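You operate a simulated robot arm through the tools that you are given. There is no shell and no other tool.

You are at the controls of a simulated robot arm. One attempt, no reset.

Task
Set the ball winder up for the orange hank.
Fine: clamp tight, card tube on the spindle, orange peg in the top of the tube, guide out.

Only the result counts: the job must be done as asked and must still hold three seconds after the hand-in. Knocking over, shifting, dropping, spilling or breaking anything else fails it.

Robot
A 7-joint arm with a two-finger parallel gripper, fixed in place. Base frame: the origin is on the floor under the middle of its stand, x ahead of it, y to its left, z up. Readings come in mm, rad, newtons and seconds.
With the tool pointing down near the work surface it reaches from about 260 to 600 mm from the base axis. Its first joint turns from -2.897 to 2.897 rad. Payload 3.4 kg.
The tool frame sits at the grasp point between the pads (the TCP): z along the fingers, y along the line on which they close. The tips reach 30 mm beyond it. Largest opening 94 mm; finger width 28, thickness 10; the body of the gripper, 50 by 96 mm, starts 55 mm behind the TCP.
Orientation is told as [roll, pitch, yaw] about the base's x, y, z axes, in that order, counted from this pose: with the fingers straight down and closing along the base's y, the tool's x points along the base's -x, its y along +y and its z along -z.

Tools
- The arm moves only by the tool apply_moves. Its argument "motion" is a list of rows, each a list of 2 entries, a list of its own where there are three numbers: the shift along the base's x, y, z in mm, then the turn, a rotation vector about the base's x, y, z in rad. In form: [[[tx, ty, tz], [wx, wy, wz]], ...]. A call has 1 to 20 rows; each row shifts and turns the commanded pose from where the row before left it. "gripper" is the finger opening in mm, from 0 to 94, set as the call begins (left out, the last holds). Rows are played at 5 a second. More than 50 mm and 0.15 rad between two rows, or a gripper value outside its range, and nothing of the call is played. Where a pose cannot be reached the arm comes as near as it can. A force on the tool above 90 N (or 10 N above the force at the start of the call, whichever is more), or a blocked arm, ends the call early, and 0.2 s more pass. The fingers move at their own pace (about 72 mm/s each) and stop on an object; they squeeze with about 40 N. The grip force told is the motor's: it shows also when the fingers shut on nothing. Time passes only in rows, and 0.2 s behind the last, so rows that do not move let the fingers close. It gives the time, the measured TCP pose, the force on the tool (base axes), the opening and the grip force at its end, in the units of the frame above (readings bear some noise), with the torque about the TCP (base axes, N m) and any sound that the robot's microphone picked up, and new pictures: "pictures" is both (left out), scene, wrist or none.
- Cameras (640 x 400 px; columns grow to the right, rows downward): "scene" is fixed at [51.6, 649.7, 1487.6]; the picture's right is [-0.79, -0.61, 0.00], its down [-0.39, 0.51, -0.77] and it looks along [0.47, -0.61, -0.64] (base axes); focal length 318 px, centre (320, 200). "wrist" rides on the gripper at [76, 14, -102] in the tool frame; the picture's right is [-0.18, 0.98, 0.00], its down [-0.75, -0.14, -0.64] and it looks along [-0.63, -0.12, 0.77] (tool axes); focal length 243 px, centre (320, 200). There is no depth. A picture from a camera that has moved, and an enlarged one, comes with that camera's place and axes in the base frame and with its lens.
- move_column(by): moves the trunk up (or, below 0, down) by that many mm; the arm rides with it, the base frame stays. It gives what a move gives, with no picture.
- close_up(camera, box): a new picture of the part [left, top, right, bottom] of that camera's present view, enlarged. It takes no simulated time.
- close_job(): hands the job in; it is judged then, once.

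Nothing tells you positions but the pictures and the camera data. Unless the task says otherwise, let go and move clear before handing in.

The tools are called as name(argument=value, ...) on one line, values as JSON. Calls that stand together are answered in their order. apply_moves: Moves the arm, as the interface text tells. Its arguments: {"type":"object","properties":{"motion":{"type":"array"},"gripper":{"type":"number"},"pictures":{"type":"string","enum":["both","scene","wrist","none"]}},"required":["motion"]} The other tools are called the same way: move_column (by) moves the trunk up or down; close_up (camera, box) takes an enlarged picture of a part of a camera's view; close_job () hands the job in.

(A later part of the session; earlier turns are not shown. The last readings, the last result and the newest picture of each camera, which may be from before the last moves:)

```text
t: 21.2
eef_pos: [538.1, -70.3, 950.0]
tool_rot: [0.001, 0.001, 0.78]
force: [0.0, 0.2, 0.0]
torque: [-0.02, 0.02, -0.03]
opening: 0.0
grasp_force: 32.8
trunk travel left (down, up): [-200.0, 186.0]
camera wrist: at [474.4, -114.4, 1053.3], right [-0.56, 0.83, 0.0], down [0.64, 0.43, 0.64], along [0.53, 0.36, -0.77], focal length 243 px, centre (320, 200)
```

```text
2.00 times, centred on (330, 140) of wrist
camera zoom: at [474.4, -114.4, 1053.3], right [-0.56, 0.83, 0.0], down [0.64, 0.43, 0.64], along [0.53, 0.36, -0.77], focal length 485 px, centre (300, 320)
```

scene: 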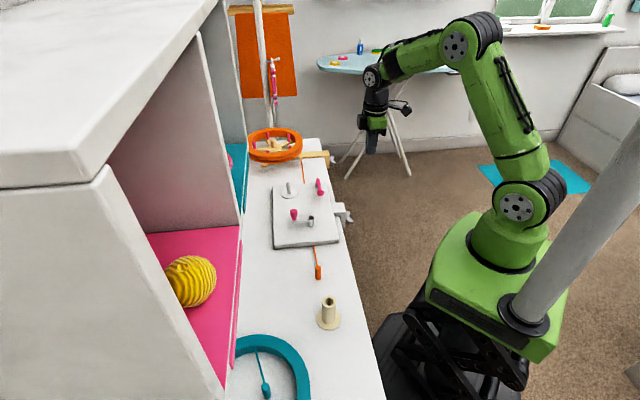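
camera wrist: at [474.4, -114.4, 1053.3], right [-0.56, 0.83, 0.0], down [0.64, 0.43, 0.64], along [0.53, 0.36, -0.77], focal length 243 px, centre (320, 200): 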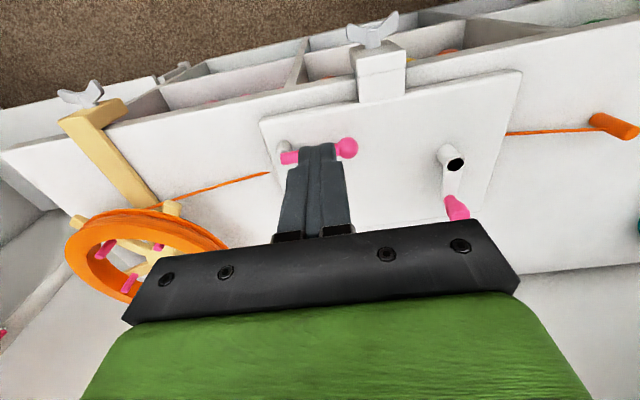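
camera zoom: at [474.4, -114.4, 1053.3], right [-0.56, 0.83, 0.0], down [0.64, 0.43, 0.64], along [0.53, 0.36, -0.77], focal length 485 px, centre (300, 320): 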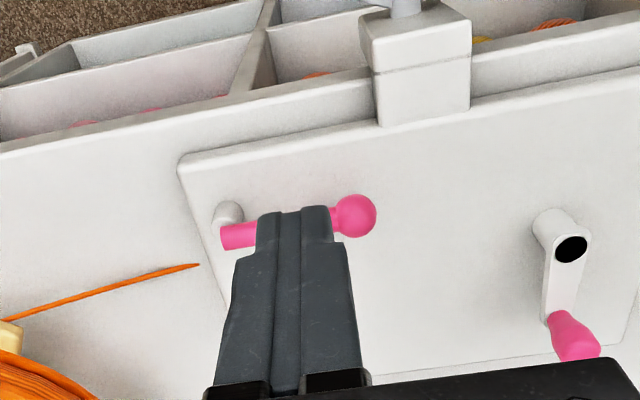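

The guide rod lies horizontally at z≈811, from its pivot at about (610,-66) to the ball at about (562,-18), parallel to the board edge. I'll put the closed fingertips on the spindle side of the rod so I can sweep it outward over the table edge.

apply_moves(motion=[[[21.5, 18.7, -26.7], [0, 0, 0]], [[21.5, 18.7, -26.7], [0, 0, 0]], [[21.5, 18.7, -26.7], [0, 0, 0]], [[0, 0, -15], [0, 0, 0]]], gripper=0, pictures="both")

close_up(camera="scene", box=[260, 150, 360, 215])

close_up(camera="wrist", box=[220, 80, 420, 240])

```text
t: 22.2
eef_pos: [600.1, -16.3, 856.1]
tool_rot: [0.0, 0.0, 0.777]
force: [0.6, 1.5, 0.4]
torque: [0.02, 0.01, -0.01]
opening: 0.0
grasp_force: 33.5
trunk travel left (down, up): [-200.0, 186.0]
camera wrist: at [536.2, -60.0, 958.7], right [-0.56, 0.83, 0.0], down [0.64, 0.43, 0.64], along [0.53, 0.36, -0.77], focal length 243 px, centre (320, 200)
```

scene: 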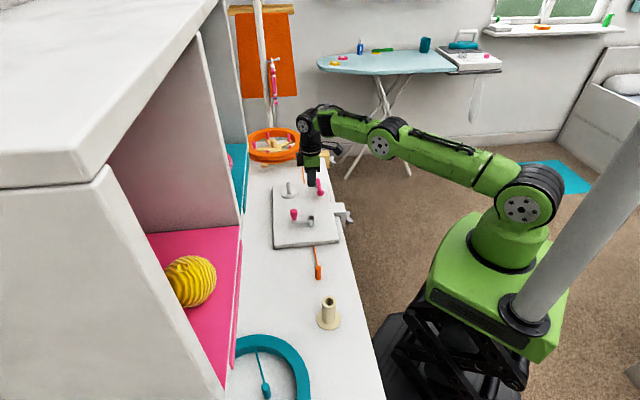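
wrist: 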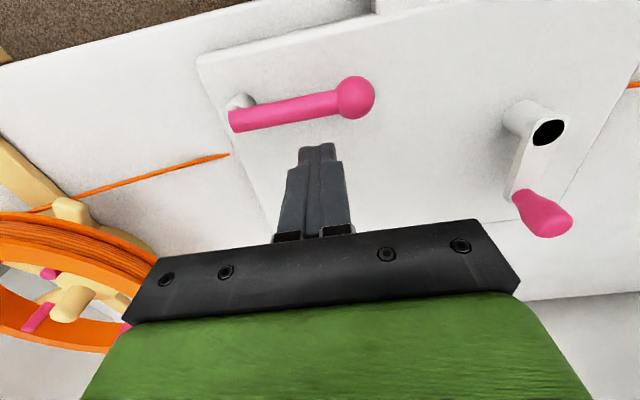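

```text
6.15 times, centred on (310, 182) of scene
camera zoom: at [51.6, 649.7, 1487.6], right [-0.79, -0.61, 0.0], down [-0.39, 0.51, -0.77], along [0.47, -0.61, -0.64], focal length 1957 px, centre (382, 308)
```

zoom: 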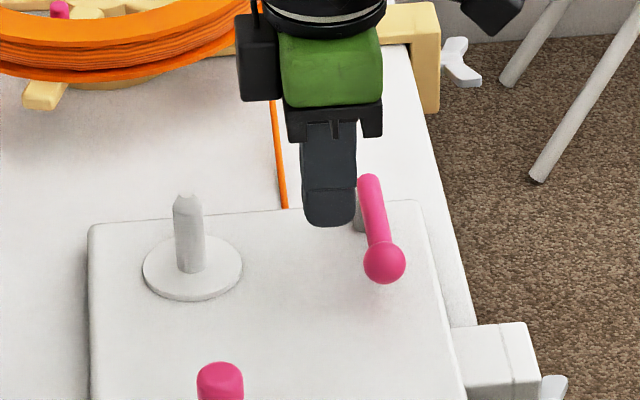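

```text
2.50 times, centred on (320, 160) of wrist
camera zoom: at [536.2, -60.0, 958.7], right [-0.56, 0.83, 0.0], down [0.64, 0.43, 0.64], along [0.53, 0.36, -0.77], focal length 606 px, centre (320, 300)
```

zoom: 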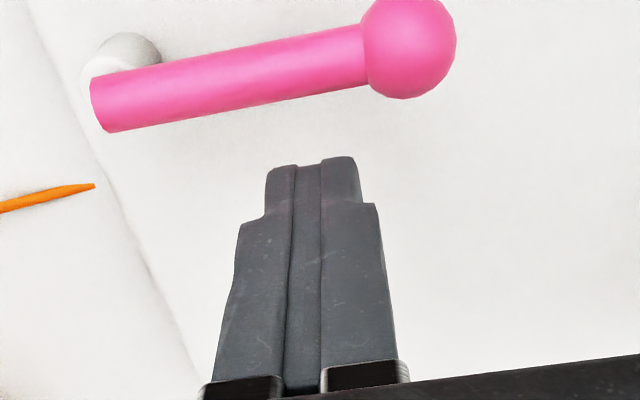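

apply_moves(motion=[[[1.5, 1.5, -13], [0, 0, 0]], [[0, 0, -10], [0, 0, 0]]], gripper=0, pictures="wrist")

close_up(camera="scene", box=[290, 165, 350, 205])

```text
t: 22.8
eef_pos: [601.6, -14.5, 832.4]
tool_rot: [0.0, -0.001, 0.781]
force: [0.6, -0.4, -0.1]
torque: [-0.02, -0.01, -0.01]
opening: 0.2
grasp_force: 33.2
trunk travel left (down, up): [-200.0, 186.0]
camera wrist: at [538.0, -57.4, 935.6], right [-0.56, 0.83, 0.0], down [0.63, 0.43, 0.64], along [0.53, 0.36, -0.77], focal length 243 px, centre (320, 200)
```

wrist: 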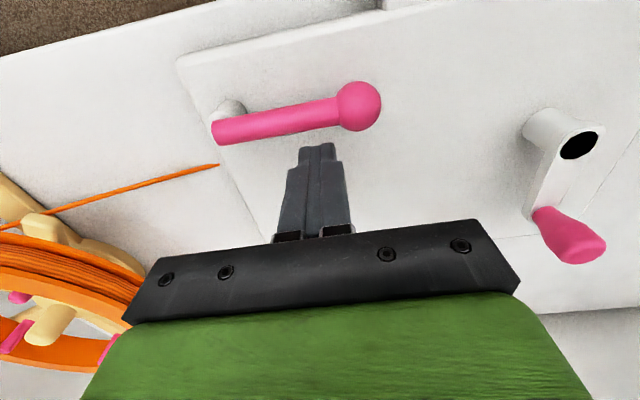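

```text
10.00 times, centred on (320, 185) of scene
camera zoom: at [51.6, 649.7, 1487.6], right [-0.79, -0.61, 0.0], down [-0.39, 0.51, -0.77], along [0.47, -0.61, -0.64], focal length 3180 px, centre (320, 350)
```

zoom: 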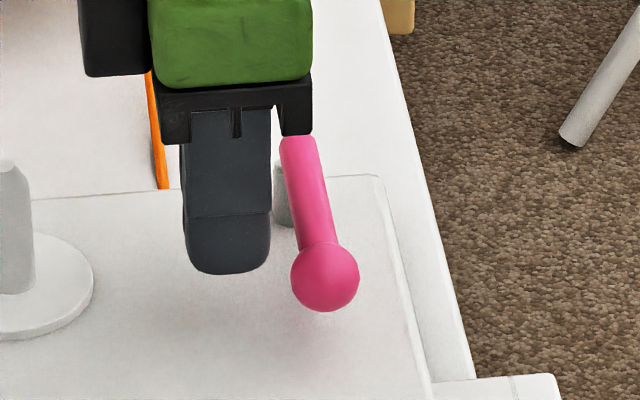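

The fingertips are beside the rod and not touching anything. I'll begin a gentle outward sweep along the arc about the pivot.

apply_moves(motion=[[[-3.3, -3.5, 0], [0, 0, 0]], [[-3.3, -3.5, 0], [0, 0, 0]], [[-3.75, -1.65, 0], [0, 0, 0.087]], [[-3.75, -1.65, 0], [0, 0, 0.087]], [[-3.45, -2.25, 0], [0, 0, 0.087]], [[-3.45, -2.25, 0], [0, 0, 0.087]]], gripper=0, pictures="both")

close_up(camera="scene", box=[270, 160, 360, 220])

```text
t: 24.2
eef_pos: [582.0, -28.0, 832.0]
tool_rot: [-0.001, 0.0, 1.128]
force: [-0.1, 0.8, 0.2]
torque: [0.06, 0.02, 0.0]
opening: 0.2
grasp_force: 32.7
trunk travel left (down, up): [-200.0, 186.0]
camera wrist: at [536.9, -91.1, 934.9], right [-0.81, 0.59, 0.0], down [0.45, 0.62, 0.64], along [0.38, 0.52, -0.77], focal length 243 px, centre (320, 200)
```

scene: 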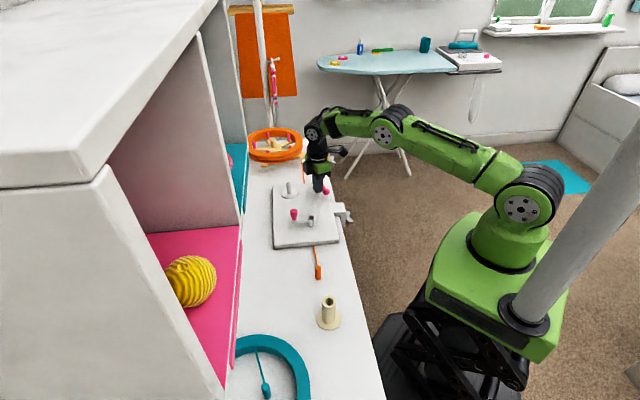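
wrist: 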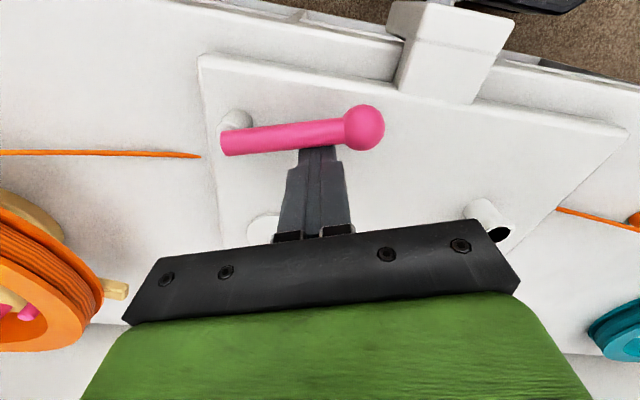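

```text
6.67 times, centred on (315, 190) of scene
camera zoom: at [51.6, 649.7, 1487.6], right [-0.79, -0.61, 0.0], down [-0.39, 0.51, -0.77], along [0.47, -0.61, -0.64], focal length 2120 px, centre (353, 267)
```

zoom: 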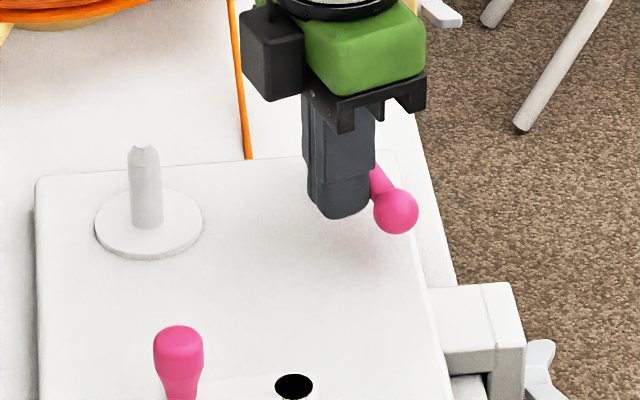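

The guide swings outward freely. I'll continue along the arc.

apply_moves(motion=[[[-2.94, -2.8, 0], [0, 0, 0.087]], [[-2.94, -2.8, 0], [0, 0, 0.087]], [[-2.44, -3.29, 0], [0, 0, 0.087]], [[-2.44, -3.29, 0], [0, 0, 0.087]], [[-1.84, -3.68, 0], [0, 0, 0.087]], [[-1.84, -3.68, 0], [0, 0, 0.087]], [[-1.17, -3.92, 0], [0, 0, 0.087]], [[-1.17, -3.92, 0], [0, 0, 0.087]]], gripper=0, pictures="wrist")

close_up(camera="scene", box=[270, 160, 360, 220])

```text
t: 26.0
eef_pos: [566.0, -55.3, 831.7]
tool_rot: [0.0, 0.001, 1.823]
force: [-0.5, -0.4, 0.6]
torque: [0.01, 0.0, 0.01]
opening: 0.0
grasp_force: 32.6
trunk travel left (down, up): [-200.0, 186.0]
camera wrist: at [571.2, -133.4, 934.2], right [-1.0, -0.07, 0.0], down [-0.05, 0.77, 0.64], along [-0.04, 0.64, -0.77], focal length 243 px, centre (320, 200)
```

wrist: 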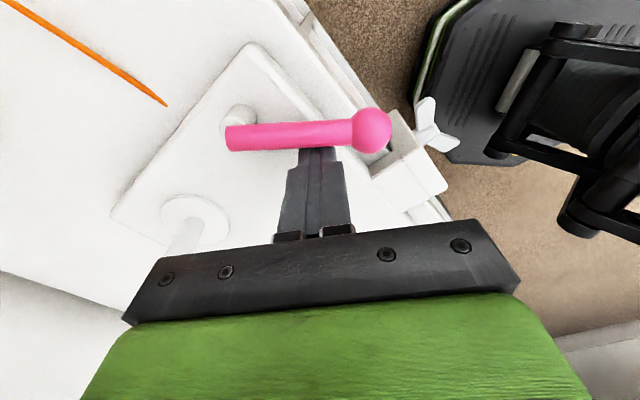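

```text
6.67 times, centred on (315, 190) of scene
camera zoom: at [51.6, 649.7, 1487.6], right [-0.79, -0.61, 0.0], down [-0.39, 0.51, -0.77], along [0.47, -0.61, -0.64], focal length 2120 px, centre (353, 267)
```

zoom: 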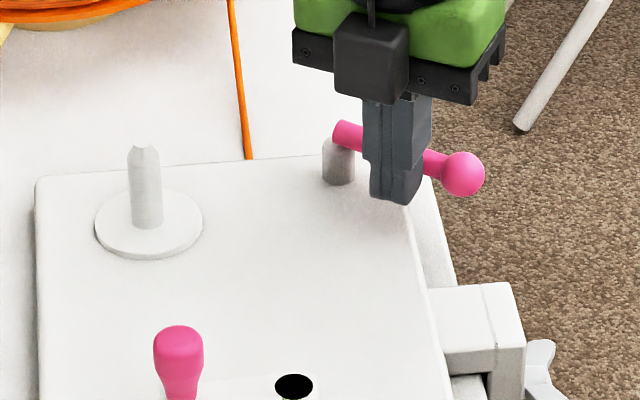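

apply_moves(motion=[[[-0.46, -4.06, 0], [0, 0, 0.087]], [[-0.46, -4.06, 0], [0, 0, 0.087]], [[0.21, -4.1, 0], [0, 0, 0.087]], [[0.21, -4.1, 0], [0, 0, 0.087]], [[1.0, -3.96, 0], [0, 0, 0.087]], [[1.0, -3.96, 0], [0, 0, 0.087]]], gripper=0, pictures="wrist")

close_up(camera="scene", box=[270, 160, 360, 220])

```text
t: 27.4
eef_pos: [566.4, -79.8, 832.5]
tool_rot: [-0.001, 0.002, 2.346]
force: [-0.3, 0.6, -0.5]
torque: [-0.01, 0.02, 0.0]
opening: 0.0
grasp_force: 32.7
trunk travel left (down, up): [-200.0, 186.0]
camera wrist: at [610.8, -145.3, 935.7], right [-0.83, -0.56, 0.0], down [-0.43, 0.64, 0.64], along [-0.36, 0.53, -0.77], focal length 243 px, centre (320, 200)
```

wrist: 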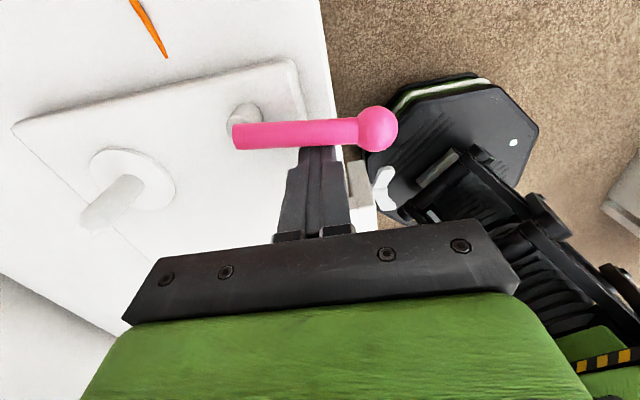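

```text
6.67 times, centred on (315, 190) of scene
camera zoom: at [51.6, 649.7, 1487.6], right [-0.79, -0.61, 0.0], down [-0.39, 0.51, -0.77], along [0.47, -0.61, -0.64], focal length 2120 px, centre (353, 267)
```

zoom: 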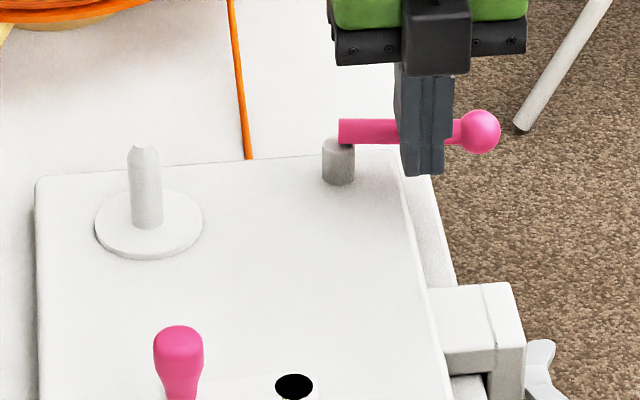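

The guide now points straight out over the table edge, about 90° from where it was. I'll probe a few degrees more to see whether a stop is there.

apply_moves(motion=[[[1.6, -3.75, 0], [0, 0, 0.087]], [[1.6, -3.75, 0], [0, 0, 0.087]], [[0, 0, 0], [0, 0, 0]]], gripper=0, pictures="wrist")

close_up(camera="scene", box=[270, 160, 360, 220])

```text
t: 28.2
eef_pos: [570.1, -87.1, 832.3]
tool_rot: [0.001, -0.004, 2.52]
force: [-5.8, 4.5, -0.4]
torque: [0.07, 0.17, -0.01]
opening: 0.0
grasp_force: 33.1
trunk travel left (down, up): [-200.0, 186.0]
camera wrist: at [623.9, -143.2, 935.1], right [-0.72, -0.69, 0.0], down [-0.53, 0.55, 0.64], along [-0.45, 0.46, -0.77], focal length 243 px, centre (320, 200)
```

wrist: 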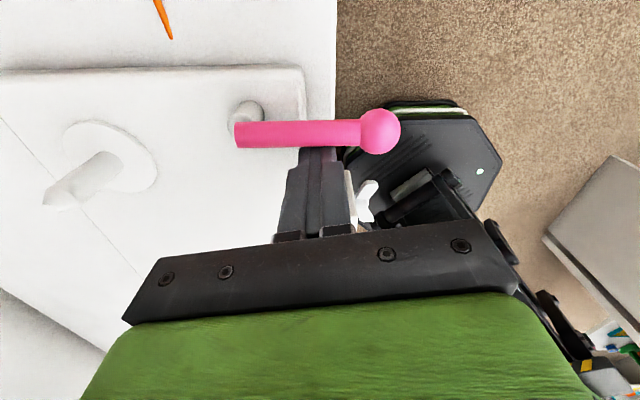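

```text
6.67 times, centred on (315, 190) of scene
camera zoom: at [51.6, 649.7, 1487.6], right [-0.79, -0.61, 0.0], down [-0.39, 0.51, -0.77], along [0.47, -0.61, -0.64], focal length 2120 px, centre (353, 267)
```

zoom: 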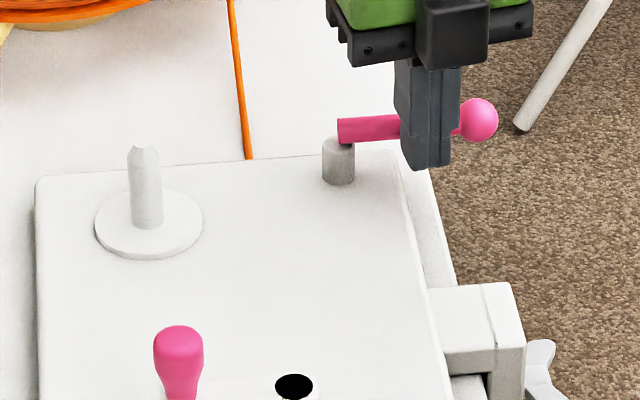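

There is a stop there (about 7 N), so the guide is fully out. I'll back the fingers off, rise, and go over to look at the card tube and the orange peg.

apply_moves(motion=[[[-5, 5, 0], [0, 0, 0]], [[-5, 5, 0], [0, 0, 0]], [[0, 0, 40], [0, 0, 0]], [[0, 0, 40], [0, 0, 0]], [[0, 0, 40], [0, 0, 0]]], gripper=0, pictures="wrist")

apply_moves(motion=[[[-31, 27.5, 0], [0, 0, -0.139]], [[-31, 27.5, 0], [0, 0, -0.139]], [[-31, 27.5, 0], [0, 0, -0.139]], [[-31, 27.5, 0], [0, 0, -0.139]], [[-31, 27.5, 0], [0, 0, -0.139]], [[-31, 27.5, 0], [0, 0, -0.139]], [[-31, 27.5, 0], [0, 0, -0.139]], [[-31, 27.5, 0], [0, 0, -0.139]], [[-31, 27.5, 0], [0, 0, -0.139]], [[-31, 27.5, 0], [0, 0, -0.139]], [[-31, 27.5, 0], [0, 0, -0.139]], [[-31, 27.5, 0], [0, 0, -0.139]]], gripper=94, pictures="both")

```text
t: 29.4
eef_pos: [559.4, -76.7, 953.6]
tool_rot: [0.002, 0.0, 2.518]
force: [-0.5, -0.1, 0.1]
torque: [0.02, -0.05, 0.03]
opening: 0.2
grasp_force: 32.5
trunk travel left (down, up): [-200.0, 186.0]
camera wrist: at [613.8, -132.6, 1057.0], right [-0.72, -0.69, 0.0], down [-0.53, 0.55, 0.64], along [-0.44, 0.46, -0.77], focal length 243 px, centre (320, 200)
```

wrist: 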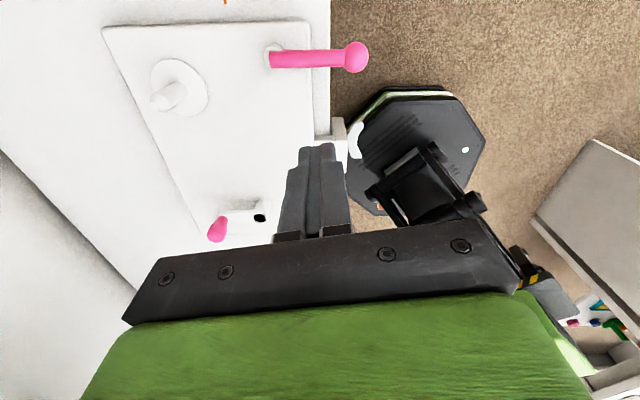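

```text
t: 32.0
eef_pos: [186.6, 251.1, 951.5]
tool_rot: [-0.001, 0.001, 0.85]
force: [-0.4, 0.1, -1.1]
torque: [0.0, 0.01, -0.01]
opening: 94.0
grasp_force: 0.0
trunk travel left (down, up): [-200.0, 186.0]
camera wrist: at [126.0, 203.0, 1054.3], right [-0.62, 0.79, 0.0], down [0.6, 0.47, 0.64], along [0.51, 0.4, -0.77], focal length 243 px, centre (320, 200)
```

scene: 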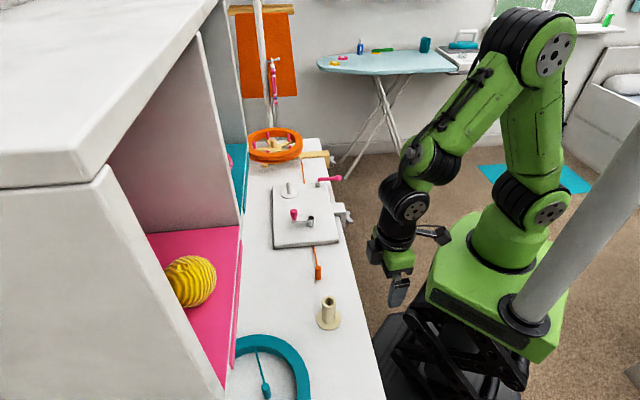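
wrist: 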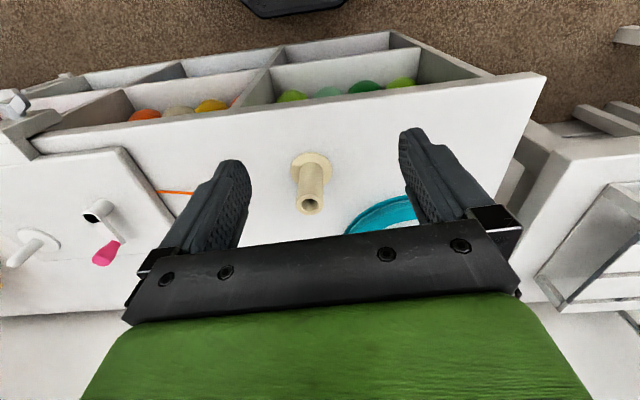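

close_up(camera="wrist", box=[270, 140, 360, 225])

close_up(camera="scene", box=[290, 280, 370, 340])

close_up(camera="scene", box=[300, 240, 340, 290])

```text
4.71 times, centred on (315, 182) of wrist
camera zoom: at [126.0, 203.0, 1054.3], right [-0.62, 0.79, 0.0], down [0.6, 0.47, 0.64], along [0.51, 0.4, -0.77], focal length 1142 px, centre (344, 282)
```

zoom: 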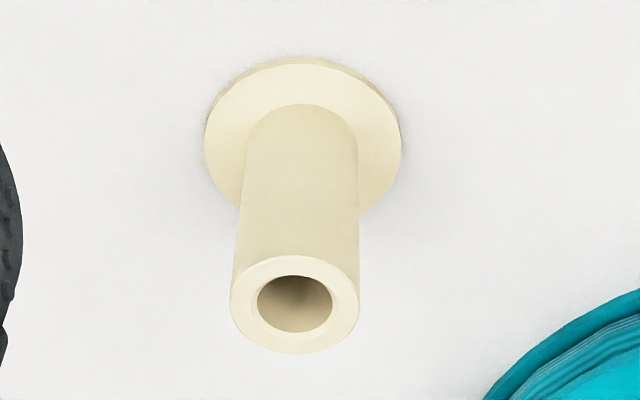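

```text
6.67 times, centred on (330, 310) of scene
camera zoom: at [51.6, 649.7, 1487.6], right [-0.79, -0.61, 0.0], down [-0.39, 0.51, -0.77], along [0.47, -0.61, -0.64], focal length 2120 px, centre (253, -533)
```

zoom: 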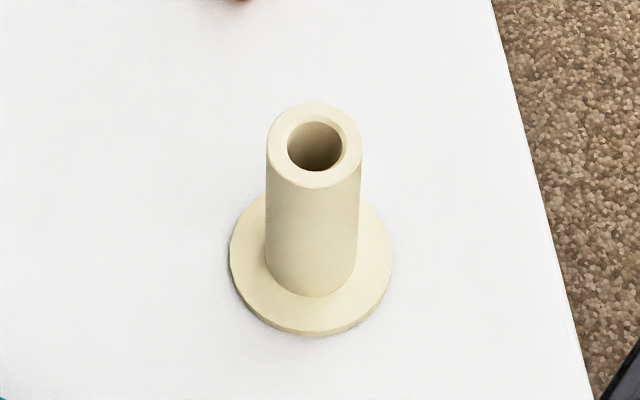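

```text
8.00 times, centred on (320, 265) of scene
camera zoom: at [51.6, 649.7, 1487.6], right [-0.79, -0.61, 0.0], down [-0.39, 0.51, -0.77], along [0.47, -0.61, -0.64], focal length 2544 px, centre (320, -320)
```

zoom: 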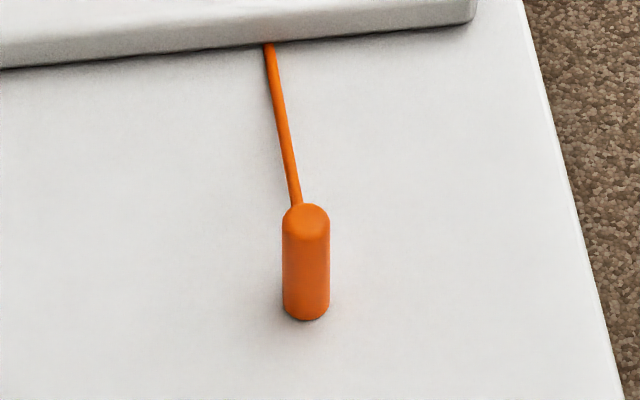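

The peg looks to be standing upright with its yarn at the base, and the tube stands on its flange near (286,312). I'll shift sideways for a second viewpoint to triangulate both accurately.

apply_moves(motion=[[[35, -30, 0], [0, 0, 0]], [[35, -30, 0], [0, 0, 0]]], gripper=94, pictures="wrist")

close_up(camera="wrist", box=[330, 110, 450, 220])

close_up(camera="wrist", box=[210, 130, 350, 230])

```text
t: 32.6
eef_pos: [257.4, 191.9, 951.5]
tool_rot: [0.001, -0.001, 0.854]
force: [0.3, -0.6, -0.6]
torque: [0.0, 0.0, 0.03]
opening: 93.8
grasp_force: 0.1
trunk travel left (down, up): [-200.0, 186.0]
camera wrist: at [197.1, 143.1, 1053.3], right [-0.62, 0.79, 0.0], down [0.6, 0.47, 0.64], along [0.5, 0.4, -0.77], focal length 243 px, centre (320, 200)
```

wrist: 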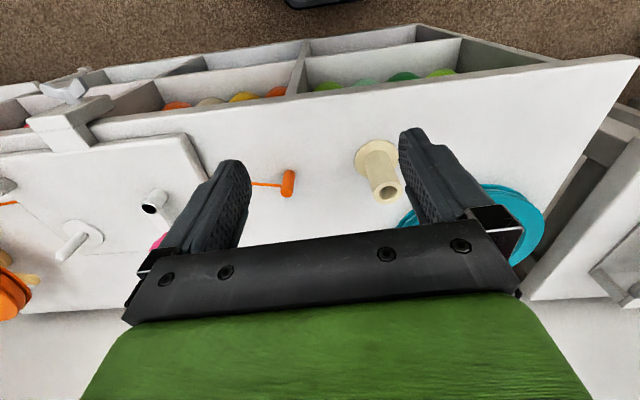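

```text
3.64 times, centred on (390, 165) of wrist
camera zoom: at [197.1, 143.1, 1053.3], right [-0.62, 0.79, 0.0], down [0.6, 0.47, 0.64], along [0.5, 0.4, -0.77], focal length 882 px, centre (66, 327)
```

zoom: 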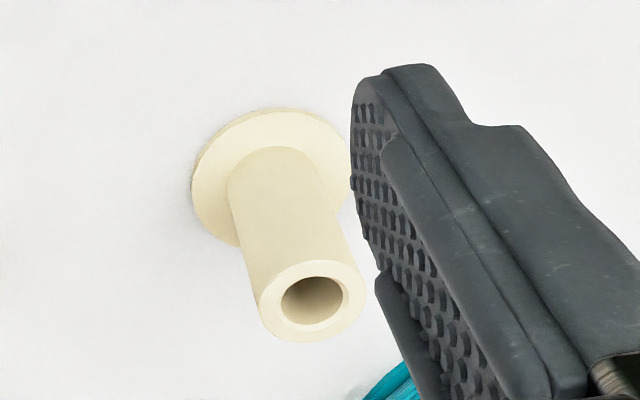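

```text
4.00 times, centred on (280, 180) of wrist
camera zoom: at [197.1, 143.1, 1053.3], right [-0.62, 0.79, 0.0], down [0.6, 0.47, 0.64], along [0.5, 0.4, -0.77], focal length 970 px, centre (480, 280)
```

zoom: 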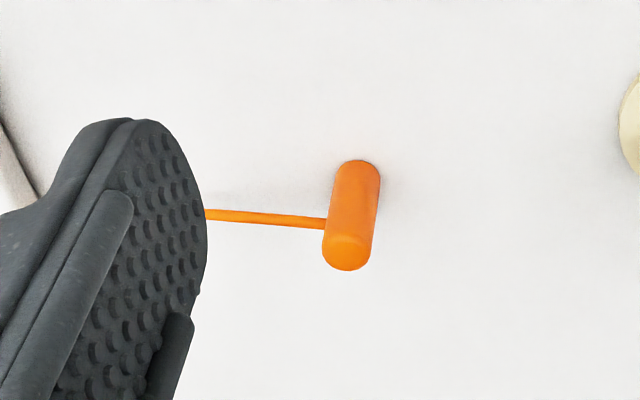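

close_up(camera="wrist", box=[20, 180, 180, 280])

close_up(camera="scene", box=[265, 165, 345, 225])

```text
4.00 times, centred on (100, 230) of wrist
camera zoom: at [197.1, 143.1, 1053.3], right [-0.62, 0.79, 0.0], down [0.6, 0.47, 0.64], along [0.5, 0.4, -0.77], focal length 970 px, centre (1200, 80)
```

zoom: 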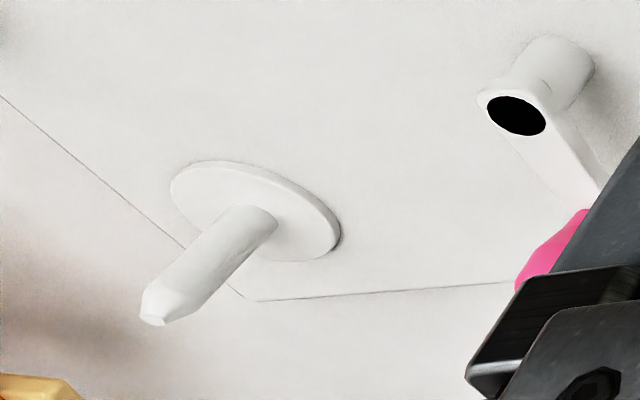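

```text
6.67 times, centred on (305, 195) of scene
camera zoom: at [51.6, 649.7, 1487.6], right [-0.79, -0.61, 0.0], down [-0.39, 0.51, -0.77], along [0.47, -0.61, -0.64], focal length 2120 px, centre (420, 233)
```

zoom: 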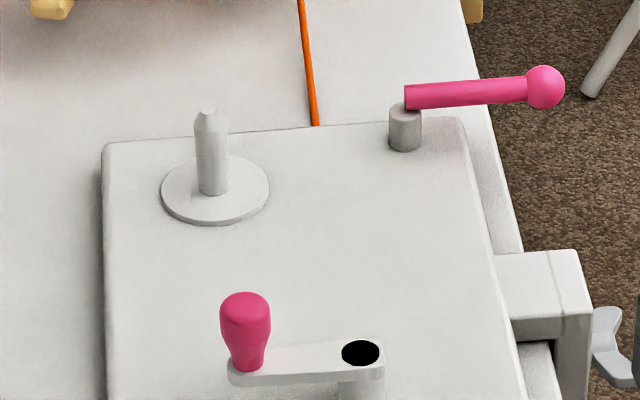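

From the two wrist views the tube's axis is at (285,313) with its top at z≈831. The peg stands at (385,233) with its top at about 793, the table is at about 748, and the spindle is at (667,24) with its rod tip at about 836. I'll move over the tube and descend with the fingers astride it.

apply_moves(motion=[[[9.3, 40.2, 0], [0, 0, -0.01]], [[9.3, 40.2, 0], [0, 0, -0.01]], [[9.3, 40.2, 0], [0, 0, 0]], [[0, 0, -45], [0, 0, 0]], [[0, 0, -35], [0, 0, 0]]], gripper=70, pictures="both")

close_up(camera="wrist", box=[220, 80, 420, 240])

close_up(camera="scene", box=[280, 240, 400, 340])

```text
t: 33.8
eef_pos: [287.3, 314.5, 873.6]
tool_rot: [0.001, -0.002, 0.831]
force: [0.4, -0.2, -0.8]
torque: [0.02, -0.03, -0.02]
opening: 69.7
grasp_force: 0.0
trunk travel left (down, up): [-200.0, 186.0]
camera wrist: at [225.9, 267.5, 975.8], right [-0.6, 0.8, 0.0], down [0.61, 0.46, 0.64], along [0.51, 0.39, -0.77], focal length 243 px, centre (320, 200)
```

scene: 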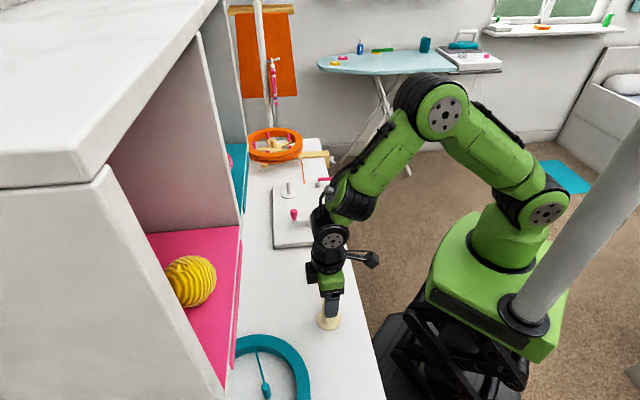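
wrist: 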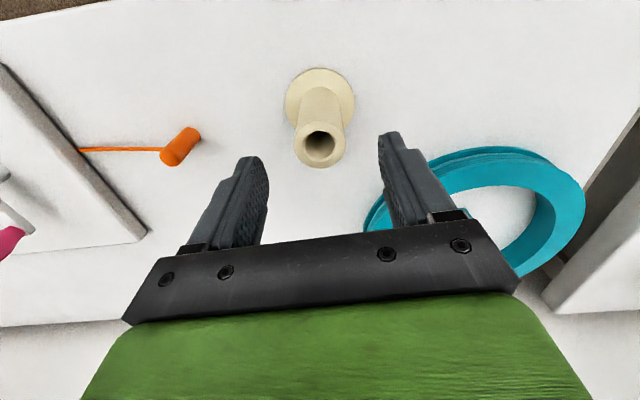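

```text
2.50 times, centred on (320, 160) of wrist
camera zoom: at [225.9, 267.5, 975.8], right [-0.6, 0.8, 0.0], down [0.61, 0.46, 0.64], along [0.51, 0.39, -0.77], focal length 606 px, centre (320, 300)
```

zoom: 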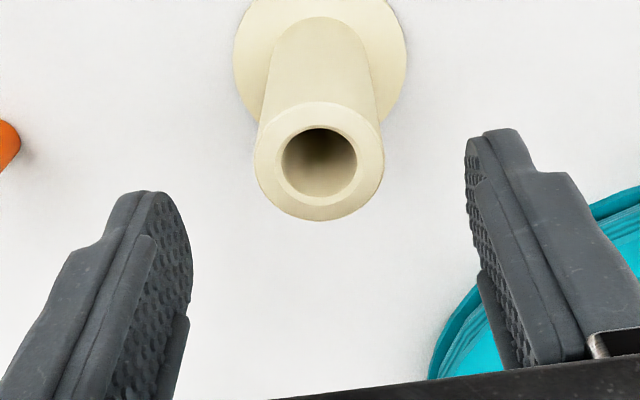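

```text
4.00 times, centred on (340, 290) of scene
camera zoom: at [51.6, 649.7, 1487.6], right [-0.79, -0.61, 0.0], down [-0.39, 0.51, -0.77], along [0.47, -0.61, -0.64], focal length 1272 px, centre (240, -160)
```

zoom: 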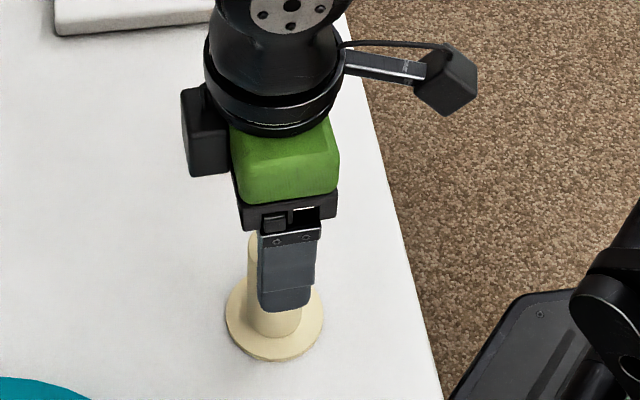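

The tube's top is centred sideways between the fingers, but my tool axis is about 4 mm too far outward. I'll correct that, lower to grasp height and close on the tube.

apply_moves(motion=[[[-2.7, -3.0, -5], [0, 0, 0]], [[0, 0, -28], [0, 0, 0]], [[0, 0, -27], [0, 0, 0]]], gripper=70, pictures="wrist")

close_up(camera="scene", box=[290, 260, 370, 340])

```text
t: 34.6
eef_pos: [285.0, 311.7, 813.6]
tool_rot: [0.0, 0.001, 0.832]
force: [-0.7, 0.3, -0.3]
torque: [0.02, -0.02, -0.01]
opening: 69.8
grasp_force: 0.1
trunk travel left (down, up): [-200.0, 186.0]
camera wrist: at [223.4, 265.0, 915.6], right [-0.6, 0.8, 0.0], down [0.61, 0.46, 0.64], along [0.51, 0.39, -0.77], focal length 243 px, centre (320, 200)
```

wrist: 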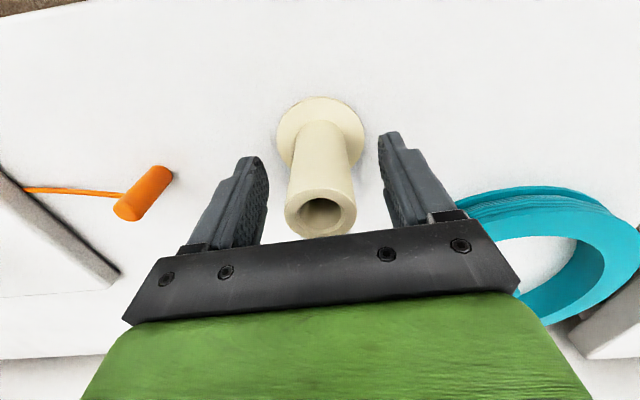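

```text
5.00 times, centred on (330, 300) of scene
camera zoom: at [51.6, 649.7, 1487.6], right [-0.79, -0.61, 0.0], down [-0.39, 0.51, -0.77], along [0.47, -0.61, -0.64], focal length 1590 px, centre (270, -300)
```

zoom: 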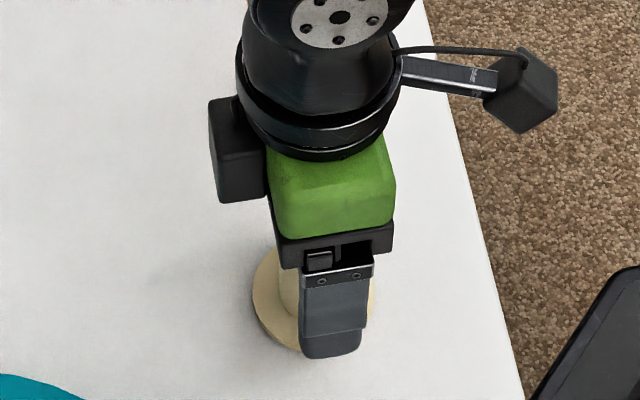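

The tool axis now goes through the tube's centre. Closing on the tube.

apply_moves(motion=[[[0, 0, 0], [0, 0, 0]], [[0, 0, 0], [0, 0, 0]], [[0, 0, 0], [0, 0, 0]], [[0, 0, 0], [0, 0, 0]]], gripper=20, pictures="wrist")

```text
t: 35.6
eef_pos: [284.8, 311.8, 813.4]
tool_rot: [-0.001, 0.001, 0.831]
force: [0.1, 0.0, -0.9]
torque: [0.03, 0.0, 0.02]
opening: 37.5
grasp_force: 40.5
trunk travel left (down, up): [-200.0, 186.0]
camera wrist: at [223.2, 264.8, 916.0], right [-0.6, 0.8, 0.0], down [0.61, 0.46, 0.64], along [0.51, 0.39, -0.77], focal length 243 px, centre (320, 200)
```

wrist: 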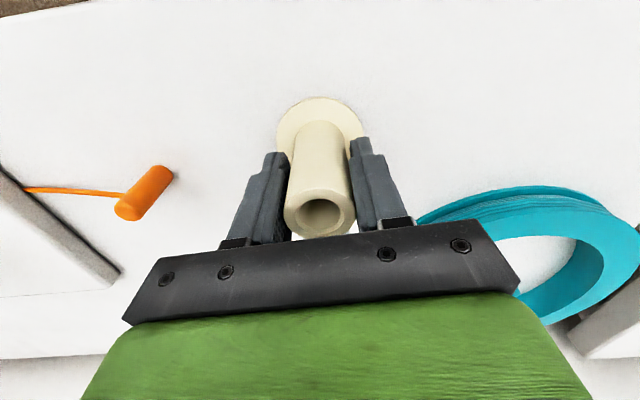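

Gripped (37.5 mm opening, 40 N). I'll lift it straight up 150 mm and carry it toward the spindle, high above everything.

apply_moves(motion=[[[0, 0, 15], [0, 0, 0]], [[0, 0, 35], [0, 0, 0]], [[0, 0, 50], [0, 0, 0]], [[0, 0, 50], [0, 0, 0]]], gripper=20, pictures="both")

```text
t: 36.6
eef_pos: [285.6, 307.3, 965.0]
tool_rot: [0.0, 0.001, 0.834]
force: [0.9, -0.6, 0.1]
torque: [-0.01, 0.0, 0.0]
opening: 37.1
grasp_force: 39.8
trunk travel left (down, up): [-200.0, 186.0]
camera wrist: at [223.4, 260.6, 1066.9], right [-0.6, 0.8, 0.0], down [0.61, 0.46, 0.64], along [0.51, 0.39, -0.77], focal length 243 px, centre (320, 200)
```

scene: 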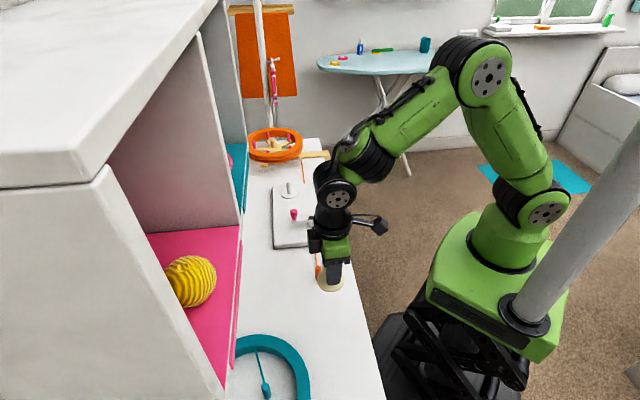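
wrist: 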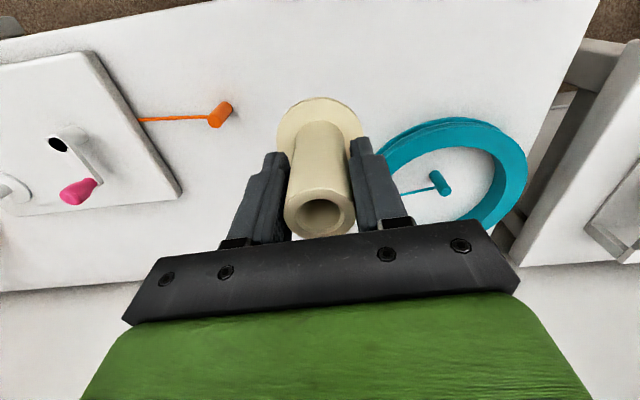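

The tube is held well. Carrying it over to hover above the spindle.

apply_moves(motion=[[[34.7, -26.1, 0], [0, 0, -0.0725]], [[34.7, -26.1, 0], [0, 0, -0.0725]], [[34.7, -26.1, 0], [0, 0, -0.0725]], [[34.7, -26.1, 0], [0, 0, -0.0725]], [[34.7, -26.1, 0], [0, 0, -0.0725]], [[34.7, -26.1, 0], [0, 0, -0.0725]], [[34.7, -26.1, 0], [0, 0, -0.0725]], [[34.7, -26.1, 0], [0, 0, -0.0725]], [[34.7, -26.1, 0], [0, 0, -0.0725]]], gripper=20, pictures="both")

close_up(camera="scene", box=[250, 120, 370, 220])

```text
t: 38.6
eef_pos: [591.7, 71.5, 964.5]
tool_rot: [-0.002, 0.004, 0.181]
force: [0.8, -0.2, 0.1]
torque: [-0.03, 0.03, -0.02]
opening: 37.3
grasp_force: 40.5
out of reach, approached as far as the arm can: row 9
trunk travel left (down, up): [-200.0, 186.0]
camera wrist: at [515.0, 72.0, 1066.7], right [0.01, 1.0, 0.0], down [0.77, 0.0, 0.64], along [0.64, 0.0, -0.77], focal length 243 px, centre (320, 200)
```

scene: 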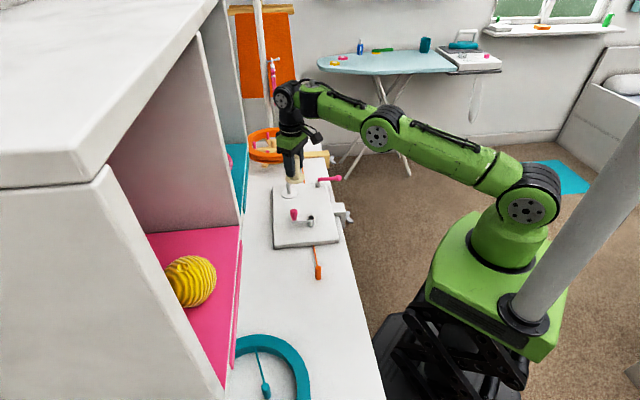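
wrist: 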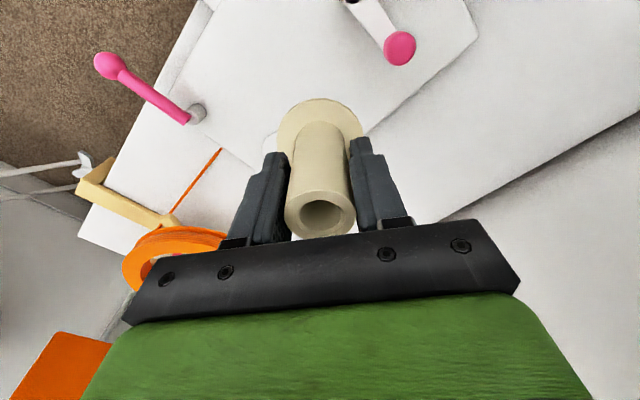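

```text
4.00 times, centred on (310, 170) of scene
camera zoom: at [51.6, 649.7, 1487.6], right [-0.79, -0.61, 0.0], down [-0.39, 0.51, -0.77], along [0.47, -0.61, -0.64], focal length 1272 px, centre (360, 320)
```

zoom: 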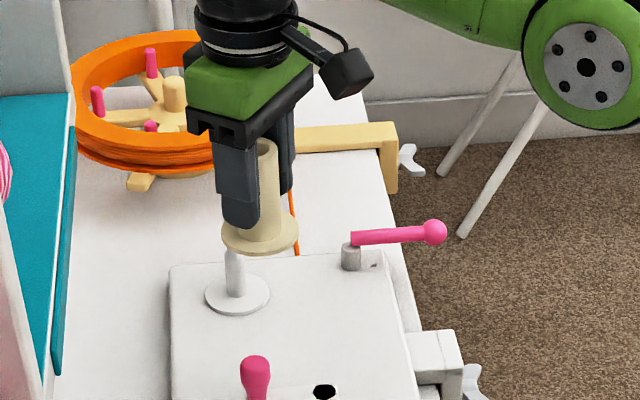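

At full stretch the tool-down reach stops at about 600 mm, but the spindle is at about 668 mm. So I'll carry the tube back, set it down, and regrasp it with the gripper tilted 30° outward so the extra reach comes from the tilt.

apply_moves(motion=[[[-34.7, 26.1, 0], [0, 0, 0.0725]], [[-34.7, 26.1, 0], [0, 0, 0.0725]], [[-34.7, 26.1, 0], [0, 0, 0.0725]], [[-34.7, 26.1, 0], [0, 0, 0.0725]], [[-34.7, 26.1, 0], [0, 0, 0.0725]], [[-34.7, 26.1, 0], [0, 0, 0.0725]], [[-34.7, 26.1, 0], [0, 0, 0.0725]], [[-34.7, 26.1, 0], [0, 0, 0.0725]], [[-34.7, 26.1, 0], [0, 0, 0.0725]], [[0, 0, 0], [0, 0, 0]]], gripper=20, pictures="wrist")

```text
t: 40.8
eef_pos: [278.2, 307.5, 962.3]
tool_rot: [0.001, 0.0, 0.833]
force: [0.7, 0.2, -0.6]
torque: [-0.01, 0.04, 0.02]
opening: 37.4
grasp_force: 39.6
trunk travel left (down, up): [-200.0, 186.0]
camera wrist: at [216.9, 260.0, 1065.5], right [-0.6, 0.8, 0.0], down [0.61, 0.46, 0.64], along [0.51, 0.39, -0.77], focal length 243 px, centre (320, 200)
```

wrist: 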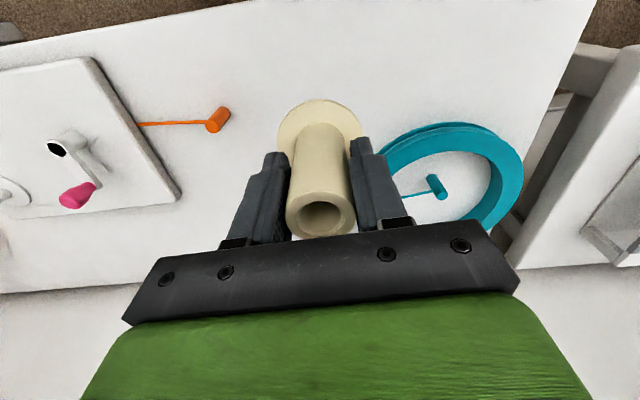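

apply_moves(motion=[[[2, 1.2, -45], [0, 0, 0]], [[2, 1.2, -45], [0, 0, 0]], [[2, 1.2, -40], [0, 0, 0]], [[0, 0, -12], [0, 0, 0]], [[0, 0, -4], [0, 0, 0]], [[0, 0, 0], [0, 0, 0]]], gripper=20, pictures="both")

close_up(camera="scene", box=[280, 260, 380, 345])

```text
t: 42.2
eef_pos: [285.0, 311.0, 815.5]
tool_rot: [0.001, -0.001, 0.831]
force: [-0.5, -0.2, -0.2]
torque: [-0.04, 0.01, 0.01]
opening: 37.4
grasp_force: 40.5
trunk travel left (down, up): [-200.0, 186.0]
camera wrist: at [223.5, 264.6, 918.1], right [-0.6, 0.8, 0.0], down [0.61, 0.46, 0.64], along [0.51, 0.39, -0.77], focal length 243 px, centre (320, 200)
```

scene: 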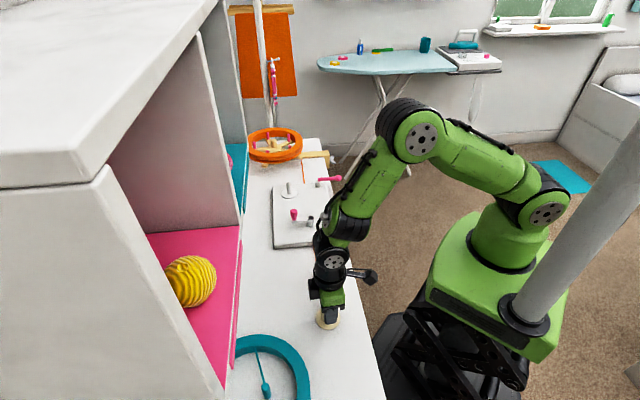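
wrist: 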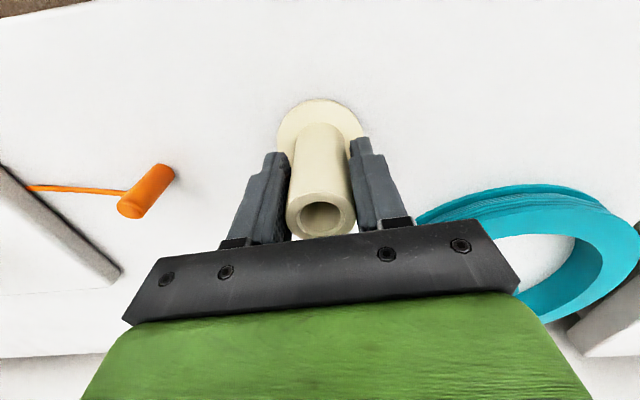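

```text
4.71 times, centred on (330, 302) of scene
camera zoom: at [51.6, 649.7, 1487.6], right [-0.79, -0.61, 0.0], down [-0.39, 0.51, -0.77], along [0.47, -0.61, -0.64], focal length 1497 px, centre (273, -282)
```

zoom: 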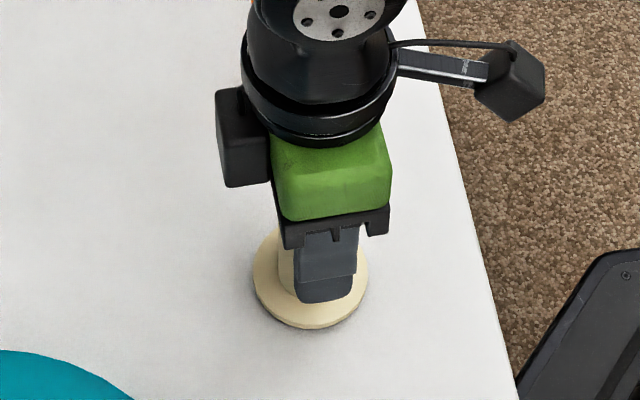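

apply_moves(motion=[[[0, 0, -1], [0, 0, 0]], [[0, 0, -0.8], [0, 0, 0]], [[0, 0, 0], [0, 0, 0]]], gripper=20, pictures="none")

```text
t: 43.0
eef_pos: [286.0, 311.7, 814.0]
tool_rot: [-0.002, -0.001, 0.832]
force: [0.5, 0.1, -0.2]
torque: [0.0, -0.01, 0.0]
opening: 37.5
grasp_force: 39.3
trunk travel left (down, up): [-200.0, 186.0]
```

apply_moves(motion=[[[0, 0, -0.7], [0, 0, 0]], [[0, 0, -0.5], [0, 0, 0]], [[0, 0, 0], [0, 0, 0]]], gripper=20, pictures="none")

```text
t: 43.8
eef_pos: [284.8, 310.8, 813.4]
tool_rot: [0.001, 0.0, 0.831]
force: [0.5, 0.2, 3.5]
torque: [0.1, -0.08, 0.05]
opening: 37.2
grasp_force: 40.4
trunk travel left (down, up): [-200.0, 186.0]
```

Contact with the table is felt at z≈813. I'll release the tube, rise clear, and tilt the gripper 30° outward.

apply_moves(motion=[[[0, 0, 0], [0, 0, 0]], [[0, 0, 0], [0, 0, 0]], [[0, 0, 0], [0, 0, 0]], [[0, 0, 40], [0, 0, 0]], [[0, 0, 40], [0, 0, 0]], [[-5.9, -6.5, -4], [0.0967, -0.0883, 0]], [[-5.9, -6.5, -4], [0.0967, -0.0883, 0]], [[-5.9, -6.4, -4], [0.0967, -0.0883, 0]], [[-5.9, -6.4, -4], [0.0967, -0.0883, 0]], [[0, 0, 0], [0, 0, 0]]], gripper=70, pictures="both")

close_up(camera="scene", box=[280, 260, 380, 345])

close_up(camera="wrist", box=[220, 60, 420, 240])

```text
t: 46.0
eef_pos: [261.8, 284.6, 878.1]
tool_rot: [0.0, -0.525, 0.833]
force: [0.2, 0.2, -0.7]
torque: [0.0, 0.0, -0.01]
opening: 69.9
grasp_force: 0.0
trunk travel left (down, up): [-200.0, 186.0]
camera wrist: at [172.9, 207.5, 928.4], right [-0.62, 0.78, 0.09], down [0.33, 0.15, 0.93], along [0.71, 0.61, -0.35], focal length 243 px, centre (320, 200)
```

scene: 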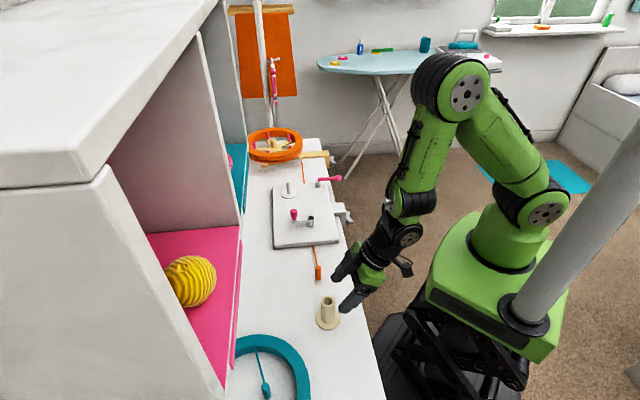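
wrist: 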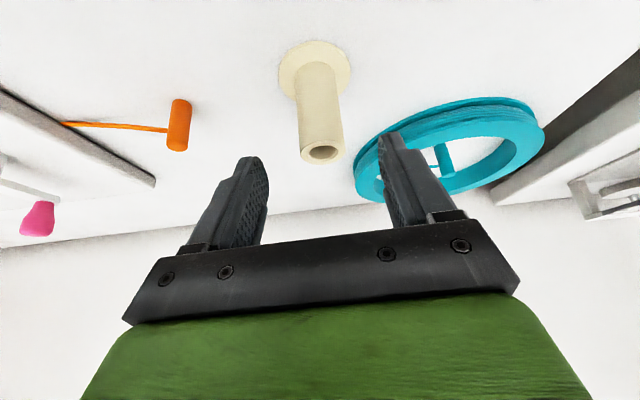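

```text
4.71 times, centred on (330, 302) of scene
camera zoom: at [51.6, 649.7, 1487.6], right [-0.79, -0.61, 0.0], down [-0.39, 0.51, -0.77], along [0.47, -0.61, -0.64], focal length 1497 px, centre (273, -282)
```

zoom: 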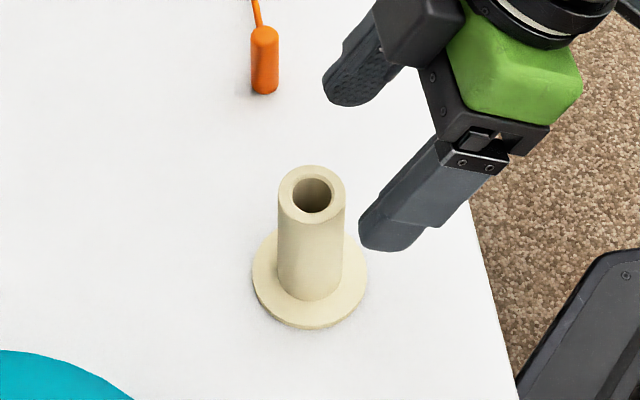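

```text
2.22 times, centred on (320, 150) of wrist
camera zoom: at [172.9, 207.5, 928.4], right [-0.62, 0.78, 0.09], down [0.33, 0.15, 0.93], along [0.71, 0.61, -0.35], focal length 539 px, centre (320, 311)
```

zoom: 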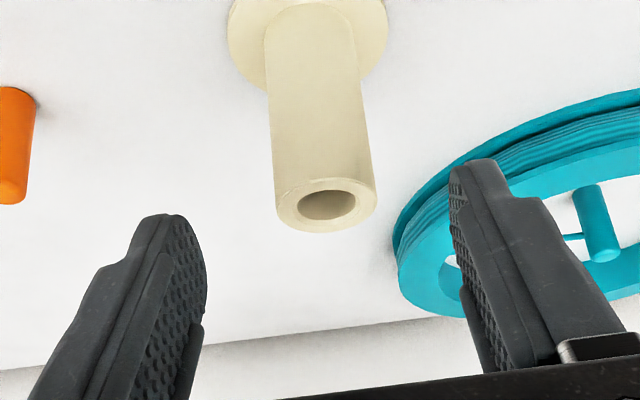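

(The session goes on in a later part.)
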